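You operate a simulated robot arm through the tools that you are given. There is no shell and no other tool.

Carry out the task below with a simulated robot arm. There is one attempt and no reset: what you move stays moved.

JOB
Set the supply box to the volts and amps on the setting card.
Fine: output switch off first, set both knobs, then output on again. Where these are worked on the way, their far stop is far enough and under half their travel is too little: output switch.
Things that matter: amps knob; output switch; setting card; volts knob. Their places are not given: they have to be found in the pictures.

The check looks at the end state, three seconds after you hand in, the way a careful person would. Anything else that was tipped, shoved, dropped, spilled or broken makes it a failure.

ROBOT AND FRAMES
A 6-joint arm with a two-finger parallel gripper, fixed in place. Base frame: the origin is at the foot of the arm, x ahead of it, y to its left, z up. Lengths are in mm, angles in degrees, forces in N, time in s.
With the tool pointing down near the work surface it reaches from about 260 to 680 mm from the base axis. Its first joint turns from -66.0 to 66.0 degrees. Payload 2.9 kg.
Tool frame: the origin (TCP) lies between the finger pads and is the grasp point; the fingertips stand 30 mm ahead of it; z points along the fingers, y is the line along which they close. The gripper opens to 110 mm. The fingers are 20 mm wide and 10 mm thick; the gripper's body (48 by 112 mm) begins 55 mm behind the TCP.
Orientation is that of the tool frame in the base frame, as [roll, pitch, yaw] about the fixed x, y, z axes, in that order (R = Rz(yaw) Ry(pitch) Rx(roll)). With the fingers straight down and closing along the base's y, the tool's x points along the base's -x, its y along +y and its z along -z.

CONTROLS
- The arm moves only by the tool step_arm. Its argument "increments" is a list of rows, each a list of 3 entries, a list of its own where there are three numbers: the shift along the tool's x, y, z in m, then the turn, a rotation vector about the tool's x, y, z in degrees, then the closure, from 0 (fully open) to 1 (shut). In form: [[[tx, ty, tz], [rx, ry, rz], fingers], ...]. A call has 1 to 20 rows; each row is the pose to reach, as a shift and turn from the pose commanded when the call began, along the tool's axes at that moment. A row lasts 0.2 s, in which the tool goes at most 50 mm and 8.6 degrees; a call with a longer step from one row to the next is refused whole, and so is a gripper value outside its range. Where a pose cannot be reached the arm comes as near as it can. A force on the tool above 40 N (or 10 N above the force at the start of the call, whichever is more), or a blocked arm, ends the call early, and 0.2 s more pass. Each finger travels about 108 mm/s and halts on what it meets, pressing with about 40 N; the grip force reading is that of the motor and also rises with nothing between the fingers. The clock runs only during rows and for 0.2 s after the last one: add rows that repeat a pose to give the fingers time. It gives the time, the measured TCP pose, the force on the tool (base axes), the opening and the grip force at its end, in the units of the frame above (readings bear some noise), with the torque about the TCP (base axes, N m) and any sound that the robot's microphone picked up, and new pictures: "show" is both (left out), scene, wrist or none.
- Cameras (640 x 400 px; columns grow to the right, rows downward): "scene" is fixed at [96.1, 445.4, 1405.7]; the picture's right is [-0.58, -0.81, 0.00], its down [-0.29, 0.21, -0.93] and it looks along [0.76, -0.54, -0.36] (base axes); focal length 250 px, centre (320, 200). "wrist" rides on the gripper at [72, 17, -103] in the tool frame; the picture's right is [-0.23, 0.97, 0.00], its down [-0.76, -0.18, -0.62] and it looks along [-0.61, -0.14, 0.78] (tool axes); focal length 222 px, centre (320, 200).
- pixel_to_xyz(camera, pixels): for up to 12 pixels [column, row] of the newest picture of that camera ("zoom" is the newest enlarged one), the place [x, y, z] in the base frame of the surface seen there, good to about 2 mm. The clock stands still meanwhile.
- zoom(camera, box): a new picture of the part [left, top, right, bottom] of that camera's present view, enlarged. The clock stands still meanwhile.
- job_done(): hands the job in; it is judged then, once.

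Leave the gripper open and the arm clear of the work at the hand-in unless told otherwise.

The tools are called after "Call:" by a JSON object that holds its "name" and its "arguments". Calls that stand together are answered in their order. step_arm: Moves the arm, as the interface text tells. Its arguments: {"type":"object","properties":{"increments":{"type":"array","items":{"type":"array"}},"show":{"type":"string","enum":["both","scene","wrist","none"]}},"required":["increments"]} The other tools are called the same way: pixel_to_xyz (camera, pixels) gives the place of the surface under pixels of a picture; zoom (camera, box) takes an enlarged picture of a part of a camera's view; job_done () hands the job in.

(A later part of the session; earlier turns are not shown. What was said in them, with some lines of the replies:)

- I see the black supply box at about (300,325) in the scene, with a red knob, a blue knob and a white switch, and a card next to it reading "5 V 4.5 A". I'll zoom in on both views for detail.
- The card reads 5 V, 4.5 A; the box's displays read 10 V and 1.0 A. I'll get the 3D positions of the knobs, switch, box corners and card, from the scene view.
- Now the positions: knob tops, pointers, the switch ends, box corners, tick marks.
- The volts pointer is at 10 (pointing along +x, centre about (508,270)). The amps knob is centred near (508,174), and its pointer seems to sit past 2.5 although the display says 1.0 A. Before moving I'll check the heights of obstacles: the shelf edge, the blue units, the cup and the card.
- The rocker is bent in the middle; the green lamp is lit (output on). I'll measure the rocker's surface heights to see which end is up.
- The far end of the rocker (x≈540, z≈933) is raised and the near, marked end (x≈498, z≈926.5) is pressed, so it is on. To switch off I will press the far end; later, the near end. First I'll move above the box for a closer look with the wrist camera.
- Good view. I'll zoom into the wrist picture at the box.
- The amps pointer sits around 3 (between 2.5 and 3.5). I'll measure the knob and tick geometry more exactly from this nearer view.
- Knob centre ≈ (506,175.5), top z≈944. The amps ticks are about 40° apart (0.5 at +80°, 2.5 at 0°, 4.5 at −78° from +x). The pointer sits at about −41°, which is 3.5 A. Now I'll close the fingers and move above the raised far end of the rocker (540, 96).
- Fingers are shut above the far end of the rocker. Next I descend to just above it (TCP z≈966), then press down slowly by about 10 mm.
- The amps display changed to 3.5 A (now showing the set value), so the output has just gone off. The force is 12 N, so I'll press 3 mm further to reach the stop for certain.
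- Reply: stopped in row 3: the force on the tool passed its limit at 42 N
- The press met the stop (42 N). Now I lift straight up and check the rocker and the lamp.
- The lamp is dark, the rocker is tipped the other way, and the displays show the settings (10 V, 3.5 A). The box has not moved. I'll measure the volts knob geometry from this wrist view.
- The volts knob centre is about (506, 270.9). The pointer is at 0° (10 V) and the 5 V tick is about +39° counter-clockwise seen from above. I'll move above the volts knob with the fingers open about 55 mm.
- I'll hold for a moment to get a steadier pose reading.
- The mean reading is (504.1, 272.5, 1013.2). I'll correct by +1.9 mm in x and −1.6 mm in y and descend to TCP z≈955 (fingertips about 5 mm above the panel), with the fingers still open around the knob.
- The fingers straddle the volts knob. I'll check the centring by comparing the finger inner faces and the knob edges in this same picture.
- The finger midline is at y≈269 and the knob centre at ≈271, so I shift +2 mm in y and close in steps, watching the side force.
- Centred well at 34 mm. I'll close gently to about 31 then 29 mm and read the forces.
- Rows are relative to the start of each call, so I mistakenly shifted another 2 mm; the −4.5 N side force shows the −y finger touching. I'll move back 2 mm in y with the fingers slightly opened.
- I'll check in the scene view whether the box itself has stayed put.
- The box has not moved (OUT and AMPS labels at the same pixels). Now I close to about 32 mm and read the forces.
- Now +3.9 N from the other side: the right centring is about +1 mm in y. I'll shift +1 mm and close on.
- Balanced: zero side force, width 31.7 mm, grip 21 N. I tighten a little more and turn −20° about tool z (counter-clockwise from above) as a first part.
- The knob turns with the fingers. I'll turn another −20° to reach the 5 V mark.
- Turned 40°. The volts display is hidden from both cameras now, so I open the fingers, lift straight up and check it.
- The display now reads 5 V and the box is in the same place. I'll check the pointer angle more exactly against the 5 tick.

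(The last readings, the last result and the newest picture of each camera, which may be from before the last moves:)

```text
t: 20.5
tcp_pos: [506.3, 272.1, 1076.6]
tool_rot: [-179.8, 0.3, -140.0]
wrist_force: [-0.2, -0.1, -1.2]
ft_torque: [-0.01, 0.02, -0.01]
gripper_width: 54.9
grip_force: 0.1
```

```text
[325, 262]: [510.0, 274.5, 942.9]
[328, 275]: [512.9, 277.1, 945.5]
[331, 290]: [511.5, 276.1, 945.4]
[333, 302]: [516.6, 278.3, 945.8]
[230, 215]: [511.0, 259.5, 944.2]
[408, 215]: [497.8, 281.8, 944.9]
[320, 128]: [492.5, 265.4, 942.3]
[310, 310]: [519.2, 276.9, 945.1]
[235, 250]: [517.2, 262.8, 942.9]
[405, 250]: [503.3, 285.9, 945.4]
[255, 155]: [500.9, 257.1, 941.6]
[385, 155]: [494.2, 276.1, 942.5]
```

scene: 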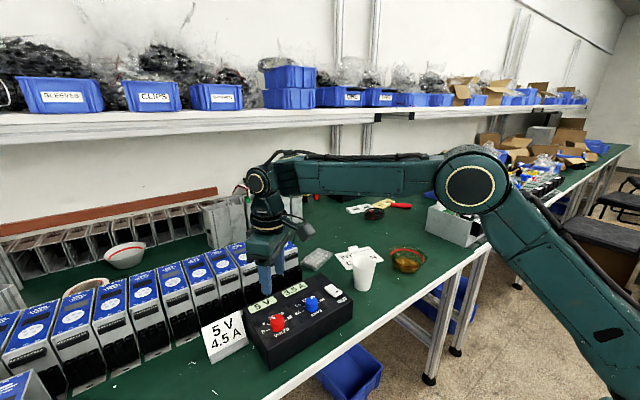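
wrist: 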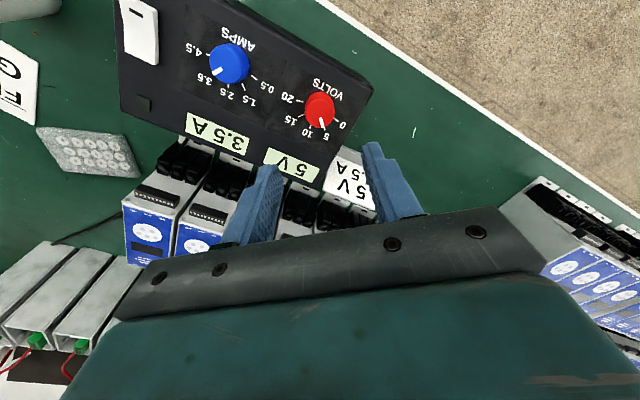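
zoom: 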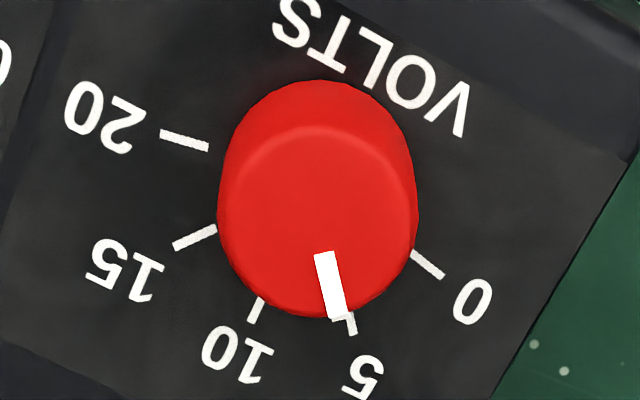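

The pointer is at ≈40° and the tick at ≈40°, so volts are at 5. Next is the amps knob: I move to above (506, 175.5) while turning the tool back to yaw 180.

Call:
{"name": "step_arm", "arguments": {"increments": [[[0.0104, -0.0123, 0.0], [0, 0, 6.7], 0.5], [[0.0207, -0.0247, 0.01], [0, 0, 13.4], 0.5], [[0.0311, -0.037, 0.02], [0, 0, 20.0], 0.5], [[0.0414, -0.0493, 0.03], [0, 0, 26.7], 0.5], [[0.0518, -0.0617, 0.045], [0, 0, 33.4], 0.5], [[0.0621, -0.074, 0.062], [0, 0, 40.0], 0.5], [[0.0621, -0.074, 0.062], [0, 0, 40.0], 0.5], [[0.0621, -0.074, 0.062], [0, 0, 40.0], 0.5]], "show": "both"}}

Call:
{"name": "zoom", "arguments": {"camera": "wrist", "box": [240, 80, 400, 200]}}

```text
t: 22.3
tcp_pos: [506.5, 175.7, 1010.9]
tool_rot: [179.9, 0.4, 179.8]
wrist_force: [-0.1, 0.3, -0.5]
ft_torque: [-0.02, 0.02, 0.01]
gripper_width: 55.0
grip_force: 0.1
```

scene: 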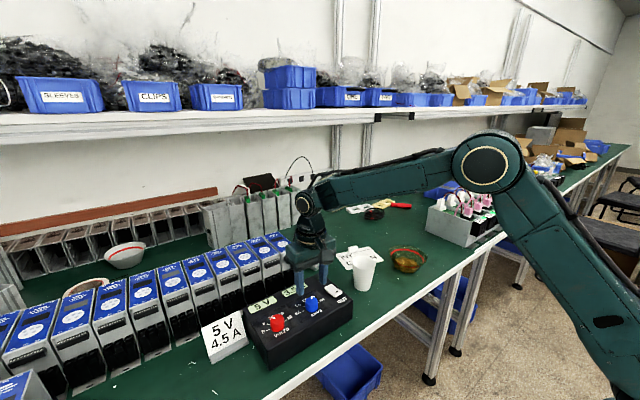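
wrist: 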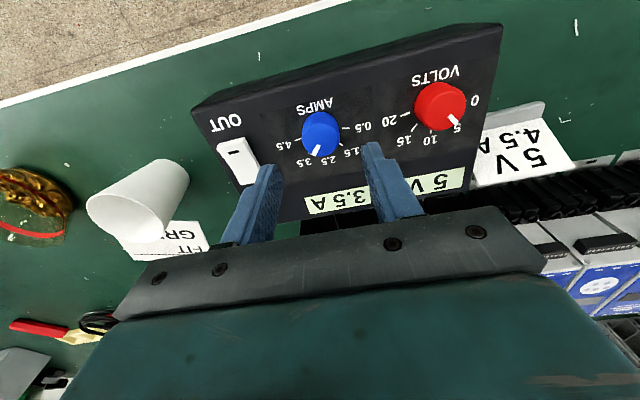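

```text
3.33 times, centred on (320, 140) of wrist
```

zoom: 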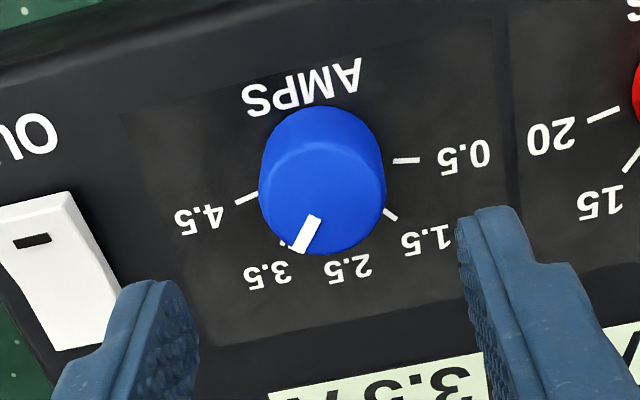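

Well placed. I'll descend around the amps knob to the same height as before (TCP z≈954.5), fingers still 55 mm open, then check the centring.

Call:
{"name": "step_arm", "arguments": {"increments": [[[0, 0, 0.015], [0, 0, 0], 0.5], [[0, 0, 0.03], [0, 0, 0], 0.5], [[0, 0, 0.045], [0, 0, 0], 0.5], [[0, 0, 0.058], [0, 0, 0], 0.5], [[0, 0, 0.058], [0, 0, 0], 0.6], [[0, 0, 0.058], [0, 0, 0], 0.68]], "show": "wrist"}}

Call:
{"name": "zoom", "arguments": {"camera": "wrist", "box": [240, 100, 400, 220]}}

Call:
{"name": "step_arm", "arguments": {"increments": [[[0, 0, 0], [0, 0, 0], 0.68]], "show": "none"}}

```text
t: 23.7
tcp_pos: [507.5, 176.5, 954.2]
tool_rot: [179.9, 0.3, -180.0]
wrist_force: [1.0, 0.4, 0.5]
ft_torque: [-0.01, -0.03, 0.01]
gripper_width: 35.2
grip_force: 0.1
```

wrist: 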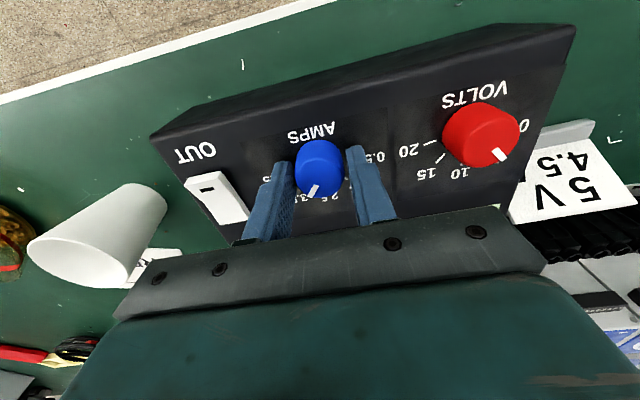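

```text
3.33 times, centred on (320, 160) of wrist
```

zoom: 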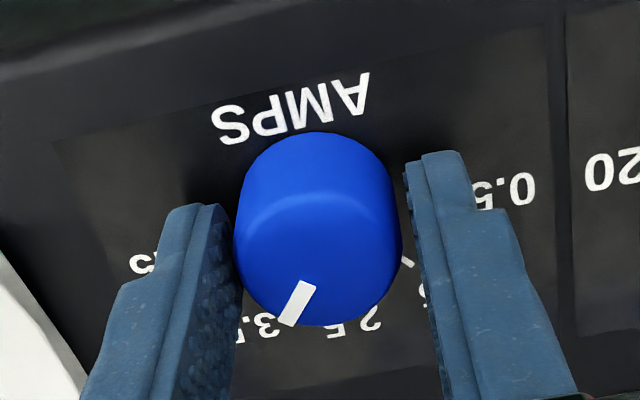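

```text
t: 24.1
tcp_pos: [507.6, 175.9, 954.4]
tool_rot: [179.9, 0.5, 180.0]
wrist_force: [0.5, -0.2, -0.1]
ft_torque: [0.0, 0.02, -0.02]
gripper_width: 35.1
grip_force: 0.1
```

Looks centred. I'll close slowly and watch the side force.

Call:
{"name": "step_arm", "arguments": {"increments": [[[0, 0, 0], [0, 0, 0], 0.7], [[0, 0, 0], [0, 0, 0], 0.709]], "show": "none"}}

```text
t: 24.7
tcp_pos: [506.6, 175.2, 953.3]
tool_rot: [179.9, 0.4, 180.0]
wrist_force: [0.2, -0.2, -0.3]
ft_torque: [-0.04, 0.02, 0.0]
gripper_width: 32.3
grip_force: 0.3
```

No contact yet at 32.3 mm. I close a bit more.

Call:
{"name": "step_arm", "arguments": {"increments": [[[0, 0, 0], [0, 0, 0], 0.715], [[0, 0, 0], [0, 0, 0], 0.721]], "show": "none"}}

```text
t: 25.3
tcp_pos: [508.0, 177.2, 953.9]
tool_rot: [-180.0, 0.4, 179.9]
wrist_force: [-0.5, -2.1, 0.5]
ft_torque: [-0.03, 0.0, 0.02]
gripper_width: 31.6
grip_force: 1.2
```

The −y finger touches first (−2.1 N), so I shift −0.4 mm in y and then close fully.

Call:
{"name": "step_arm", "arguments": {"increments": [[[0, -0.0004, 0], [0, 0, 0], 0.721], [[0, -0.0004, 0], [0, 0, 0], 0.73], [[0, -0.0004, 0], [0, 0, 0], 0.75], [[0, -0.0004, 0], [0, 0, 0], 0.75]], "show": "none"}}

```text
t: 26.3
tcp_pos: [508.0, 174.7, 952.8]
tool_rot: [-180.0, 0.4, 180.0]
wrist_force: [1.3, -2.6, -0.4]
ft_torque: [-0.13, -0.09, -0.03]
gripper_width: 30.9
grip_force: 39.9
```

Gripped at 30.9 mm with 40 N. Now I turn +40° about tool z (clockwise from above), from 3.5 to 4.5.

Call:
{"name": "step_arm", "arguments": {"increments": [[[0, 0, 0], [0, 0, 5], 0.75], [[0, 0, 0], [0, 0, 10], 0.75], [[0, 0, 0], [0, 0, 15], 0.75], [[0, 0, 0], [0, 0, 20], 0.75], [[0, 0, 0], [0, 0, 25], 0.75], [[0, 0, 0], [0, 0, 30], 0.75], [[0, 0, 0], [0, 0, 35], 0.75], [[0, 0, 0], [0, 0, 39], 0.75], [[0, 0, 0], [0, 0, 39], 0.75]], "show": "both"}}

Call:
{"name": "zoom", "arguments": {"camera": "scene", "box": [240, 270, 360, 345]}}

Call:
{"name": "zoom", "arguments": {"camera": "wrist", "box": [240, 100, 400, 220]}}

```text
t: 28.3
tcp_pos: [507.1, 175.5, 954.6]
tool_rot: [179.7, 0.1, 140.9]
wrist_force: [-0.9, 5.9, 0.4]
ft_torque: [-0.02, 0.49, -0.04]
gripper_width: 30.9
grip_force: 40.2
```

scene: 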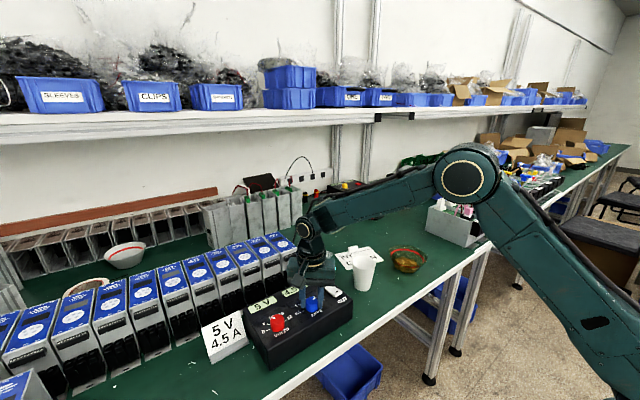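
wrist: 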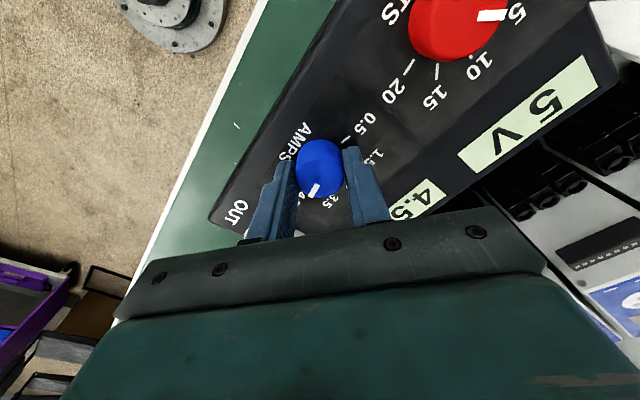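

```text
5.33 times, centred on (300, 308) of scene
```

zoom: 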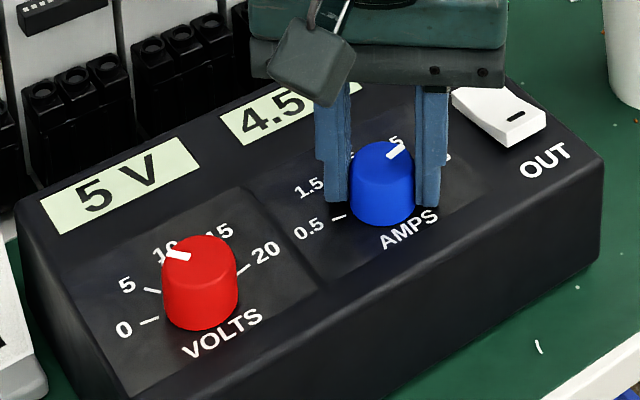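

```text
3.33 times, centred on (320, 160) of wrist
```

zoom: 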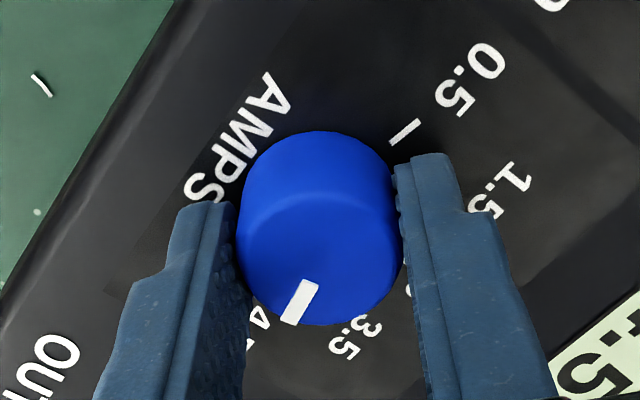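

The display reads 4.5 A. I've turned 39°, and add the last 1° to land exactly on the tick; then open and lift straight up.

Call:
{"name": "step_arm", "arguments": {"increments": [[[0, 0, 0], [0, 0, 1], 0.75], [[0, 0, 0], [0, 0, 1], 0.75], [[0, 0, 0], [0, 0, 1], 0.65], [[0, 0, 0], [0, 0, 1], 0.55], [[0, 0, 0], [0, 0, 1], 0.55], [[0, 0, -0.02], [0, 0, 1], 0.55], [[0, 0, -0.045], [0, 0, 1], 0.55], [[0, 0, -0.08], [0, 0, 1], 0.55], [[0, 0, -0.12], [0, 0, 1], 0.55], [[0, 0, -0.12], [0, 0, 1], 0.55]], "show": "both"}}

Call:
{"name": "zoom", "arguments": {"camera": "scene", "box": [240, 270, 360, 345]}}

Call:
{"name": "zoom", "arguments": {"camera": "wrist", "box": [270, 60, 370, 150]}}

```text
t: 30.5
tcp_pos: [505.3, 174.2, 1071.8]
tool_rot: [179.9, 0.2, 140.1]
wrist_force: [0.5, 0.0, 0.3]
ft_torque: [0.01, 0.04, -0.04]
gripper_width: 49.4
grip_force: 0.0
```

scene: 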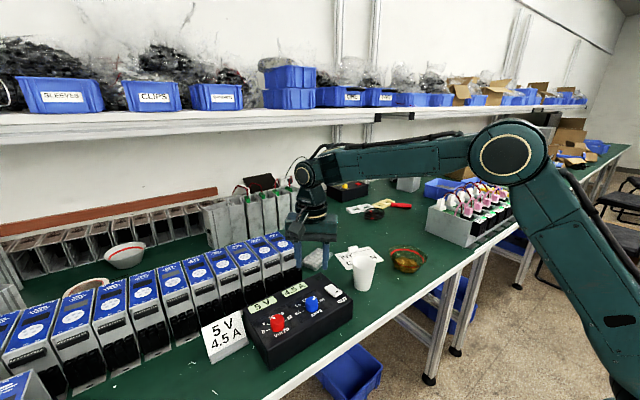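
wrist: 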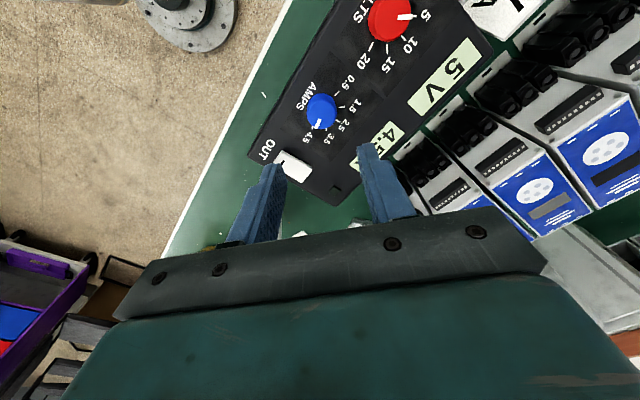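

```text
5.33 times, centred on (300, 308) of scene
```

zoom: 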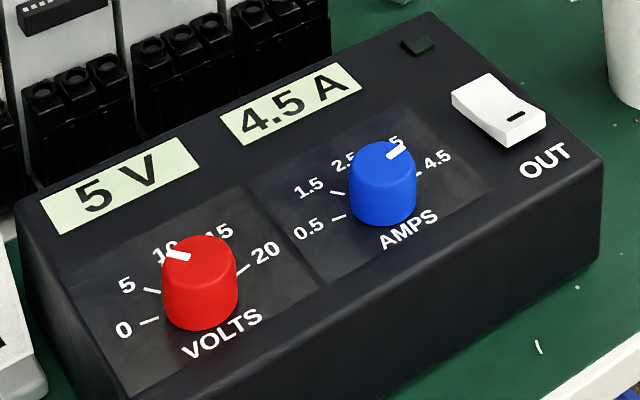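

```text
4.44 times, centred on (320, 105) of wrist
```

zoom: 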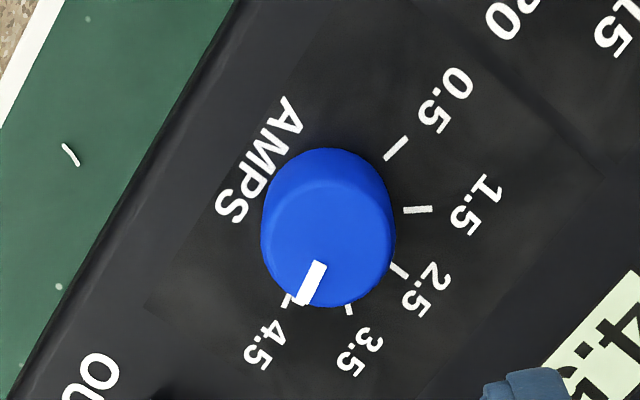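

The displays read 5 V and 4.5 A, both pointers are on their ticks, and the lamp is still off. Next I shut the fingers and move above the now-raised near end of the rocker at about (499, 96), turning back to yaw 180.

Call:
{"name": "step_arm", "arguments": {"increments": [[[-0.0075, -0.011, 0.0], [0, 0, -6.7], 0.8], [[-0.0149, -0.0219, 0.0], [0, 0, -13.4], 1.0], [[-0.0224, -0.0329, 0.0], [0, 0, -20], 1.0], [[-0.0298, -0.0438, 0.02], [0, 0, -26.7], 1.0], [[-0.0373, -0.0548, 0.045], [0, 0, -33.4], 1.0], [[-0.0447, -0.0657, 0.072], [0, 0, -40], 1.0], [[-0.0447, -0.0657, 0.072], [0, 0, -40], 1.0], [[-0.0447, -0.0657, 0.072], [0, 0, -40], 1.0]], "show": "both"}}

Call:
{"name": "zoom", "arguments": {"camera": "wrist", "box": [240, 60, 400, 180]}}

Call:
{"name": "step_arm", "arguments": {"increments": [[[0, 0, 0], [0, 0, 0], 1]], "show": "none"}}

```text
t: 32.3
tcp_pos: [498.5, 96.7, 1001.2]
tool_rot: [179.8, 0.3, -180.0]
wrist_force: [-0.1, 0.1, 0.7]
ft_torque: [-0.02, -0.02, 0.01]
gripper_width: 0.1
grip_force: 37.7
```

scene: 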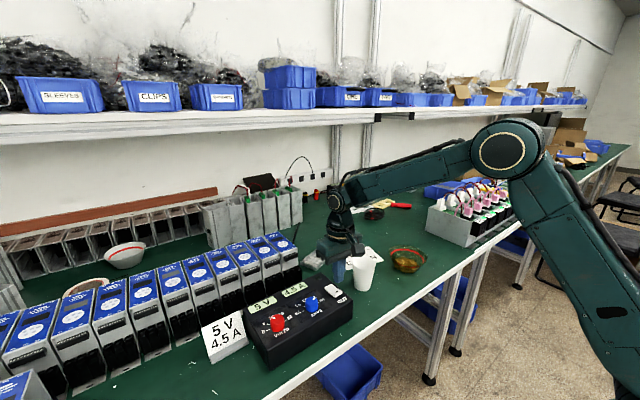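
wrist: 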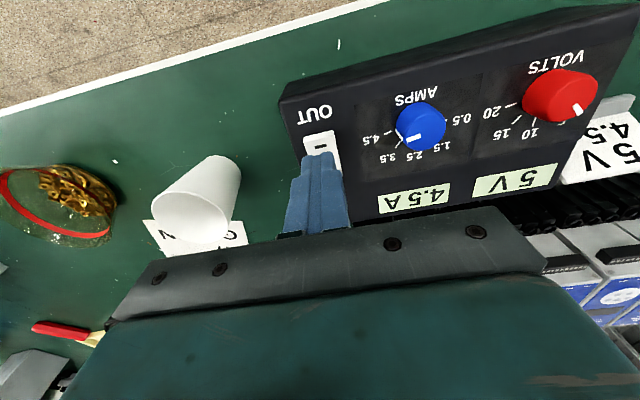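

```text
3.33 times, centred on (320, 120) of wrist
```

zoom: 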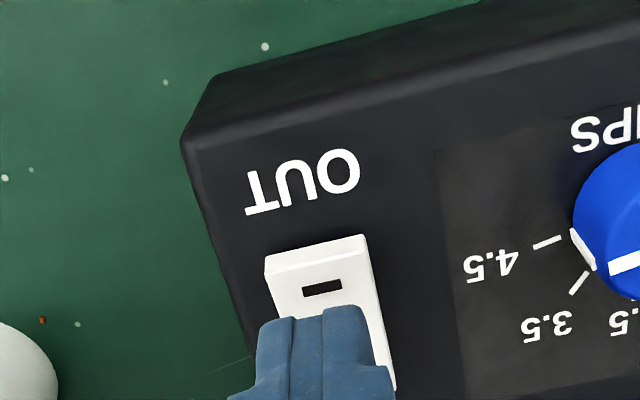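

```text
t: 32.7
tcp_pos: [499.0, 96.9, 1000.7]
tool_rot: [179.9, 0.4, 180.0]
wrist_force: [0.1, -0.7, 0.1]
ft_torque: [0.03, 0.02, 0.03]
gripper_width: 0.0
grip_force: 37.7
```

Above the raised near end. I descend and press slowly to the stop.

Call:
{"name": "step_arm", "arguments": {"increments": [[[0, 0, 0.012], [0, 0, 0], 1], [[0, 0, 0.024], [0, 0, 0], 1], [[0, 0, 0.034], [0, 0, 0], 1], [[0, 0, 0.036], [0, 0, 0], 1], [[0, 0, 0.038], [0, 0, 0], 1], [[0, 0, 0.04], [0, 0, 0], 1], [[0, 0, 0.042], [0, 0, 0], 1], [[0, 0, 0.044], [0, 0, 0], 1]], "show": "wrist"}}

Call:
{"name": "zoom", "arguments": {"camera": "wrist", "box": [260, 60, 480, 220]}}

```text
t: 34.5
tcp_pos: [499.8, 95.3, 958.3]
tool_rot: [179.9, 0.4, 179.9]
wrist_force: [-1.9, -1.7, 7.0]
ft_torque: [-0.05, 0.0, 0.07]
gripper_width: 0.0
grip_force: 37.2
```

wrist: 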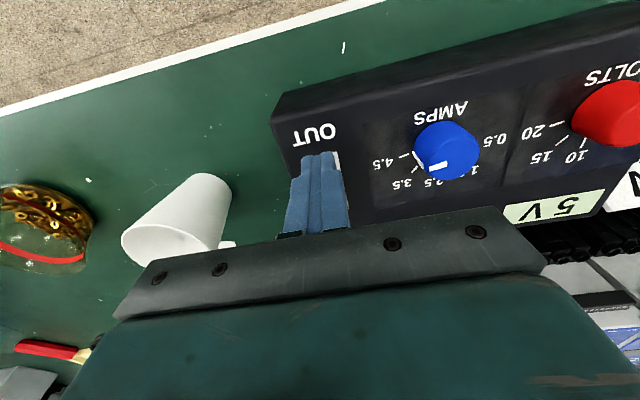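

```text
2.50 times, centred on (370, 140) of wrist
```

zoom: 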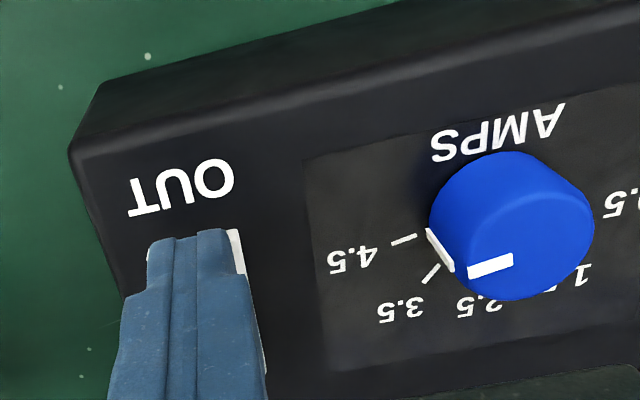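

Force is 7 N; I press another 3 mm to bring it onto the stop.

Call:
{"name": "step_arm", "arguments": {"increments": [[[0, 0, 0.001], [0, 0, 0], 1], [[0, 0, 0.002], [0, 0, 0], 1], [[0, 0, 0.003], [0, 0, 0], 1], [[0, 0, 0.004], [0, 0, 0], 1]], "show": "scene"}}

Call:
{"name": "zoom", "arguments": {"camera": "scene", "box": [240, 270, 360, 345]}}

```text
t: 35.5
tcp_pos: [499.1, 96.5, 958.3]
tool_rot: [179.9, 0.8, 179.9]
wrist_force: [-3.0, -0.5, 5.8]
ft_torque: [-0.01, 0.05, -0.03]
gripper_width: 0.3
grip_force: 37.8
stopped in row 4: the force on the tool passed its limit at 42 N (the readings are from after the stop); the commanded pose is now the measured one
```

scene: 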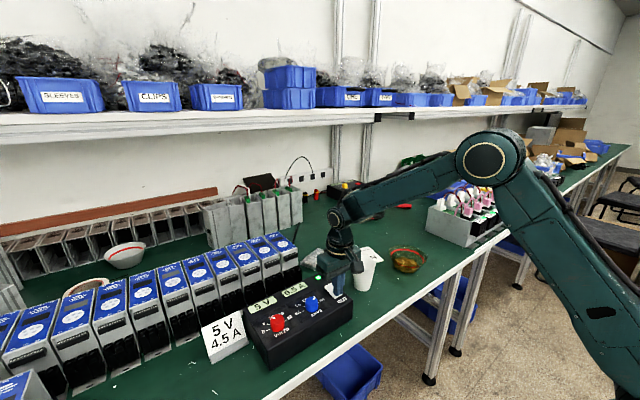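

```text
5.33 times, centred on (300, 308) of scene
```

zoom: 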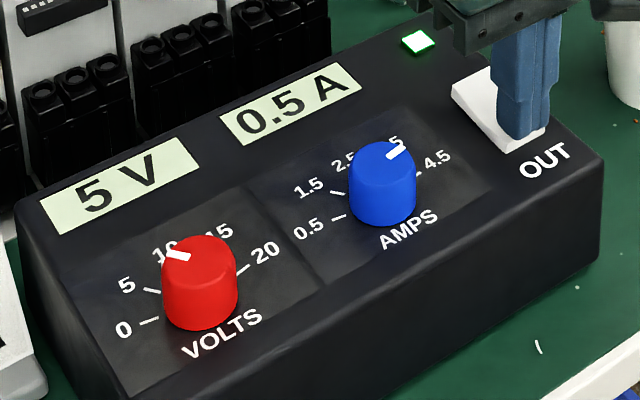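

The lamp is green, and the display shows 5 V with 0.5 A as the load's actual draw (half of the 1.0 A at 10 V). I lift straight up, retreat, and open the gripper once clear.

Call:
{"name": "step_arm", "arguments": {"increments": [[[0, 0, -0.02], [0, 0, 0], 1], [[0, 0, -0.055], [0, 0, 0], 1], [[0.01, 0, -0.1], [0, 0, 0], 1], [[0.03, -0.01, -0.14], [0, 0, 0], 1], [[0.05, -0.02, -0.18], [0, 0, 0], 0.6], [[0.07, -0.03, -0.22], [0, 0, 0], 0.2], [[0.09, -0.04, -0.26], [0, 0, 0], 0], [[0.1, -0.05, -0.3], [0, 0, 0], 0], [[0.1, -0.05, -0.3], [0, 0, 0], 0], [[0.1, -0.05, -0.3], [0, 0, 0], 0]], "show": "both"}}

Call:
{"name": "zoom", "arguments": {"camera": "scene", "box": [240, 270, 360, 345]}}

Call:
{"name": "zoom", "arguments": {"camera": "scene", "box": [190, 240, 440, 380]}}

```text
t: 37.7
tcp_pos: [398.8, 45.1, 1258.1]
tool_rot: [180.0, 0.7, 179.9]
wrist_force: [-0.4, -0.2, 0.2]
ft_torque: [0.01, -0.01, 0.03]
gripper_width: 109.9
grip_force: 0.1
```

scene: 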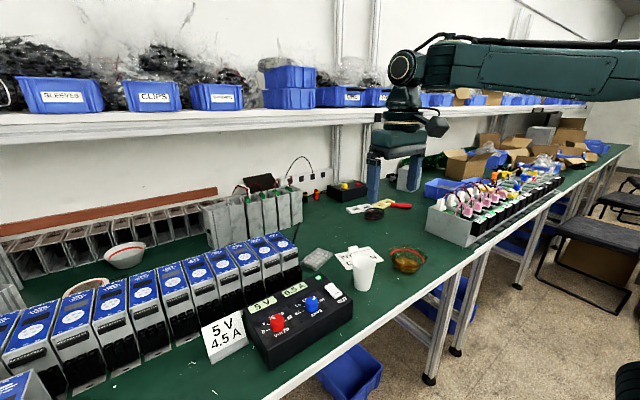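
wrist: 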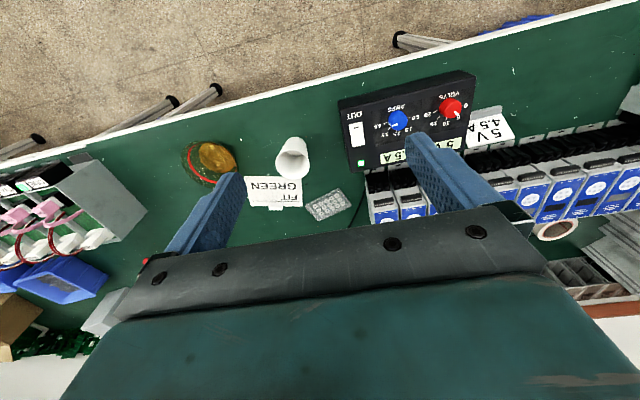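

```text
5.33 times, centred on (300, 308) of scene
```

zoom: 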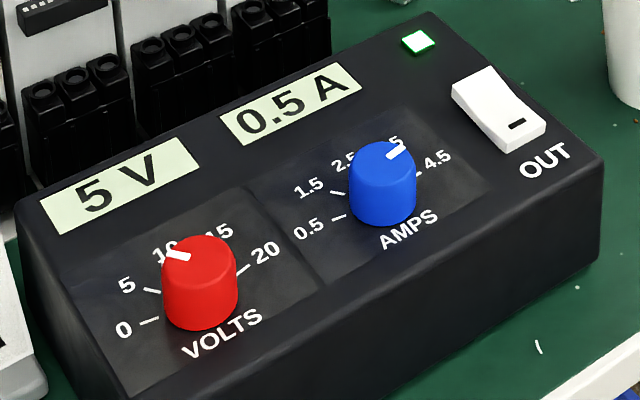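

```text
2.56 times, centred on (315, 310) of scene
```

zoom: 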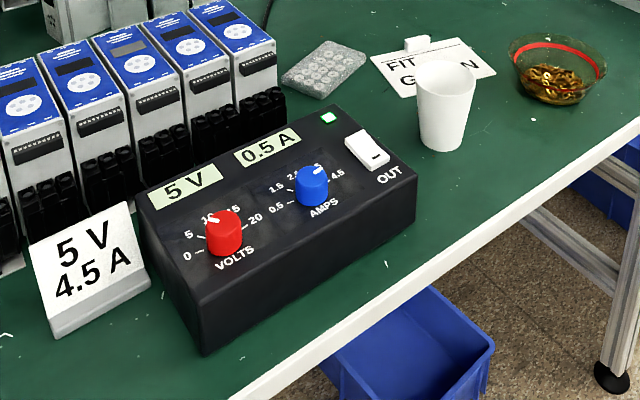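

The rocker is back in its on position with the near end down and the lamp is green. The volts knob is at 5 and the amps knob at 4.5; the 0.5 A on the display is the load's draw. The box, card and cup are where they were, and the arm is clear with the gripper open, so I'll hand in.

Call:
{"name": "job_done", "arguments": {}}

```text
The job is handed in.
```

The supply box is set to the card's 5 V and 4.5 A, with the output back on. I've handed the job in, but no verdict has come back.

- **Order:** I switched the output off first, turned both knobs, then switched it on again. Each press of the switch went to its stop.
- **Volts knob:** turned from 10 to 5. The display reads 5 V.
- **Amps knob:** turned from 3.5 to 4.5. The display read 4.5 A while the output was off.
- **Display now:** with the output on, the amps display reads 0.5 A. I take that to be the load's actual draw, because it read 1.0 A at the original 10 V.
- **Surroundings:** in the last pictures the box, card and cup are where they started. The arm is clear and the gripper is open.
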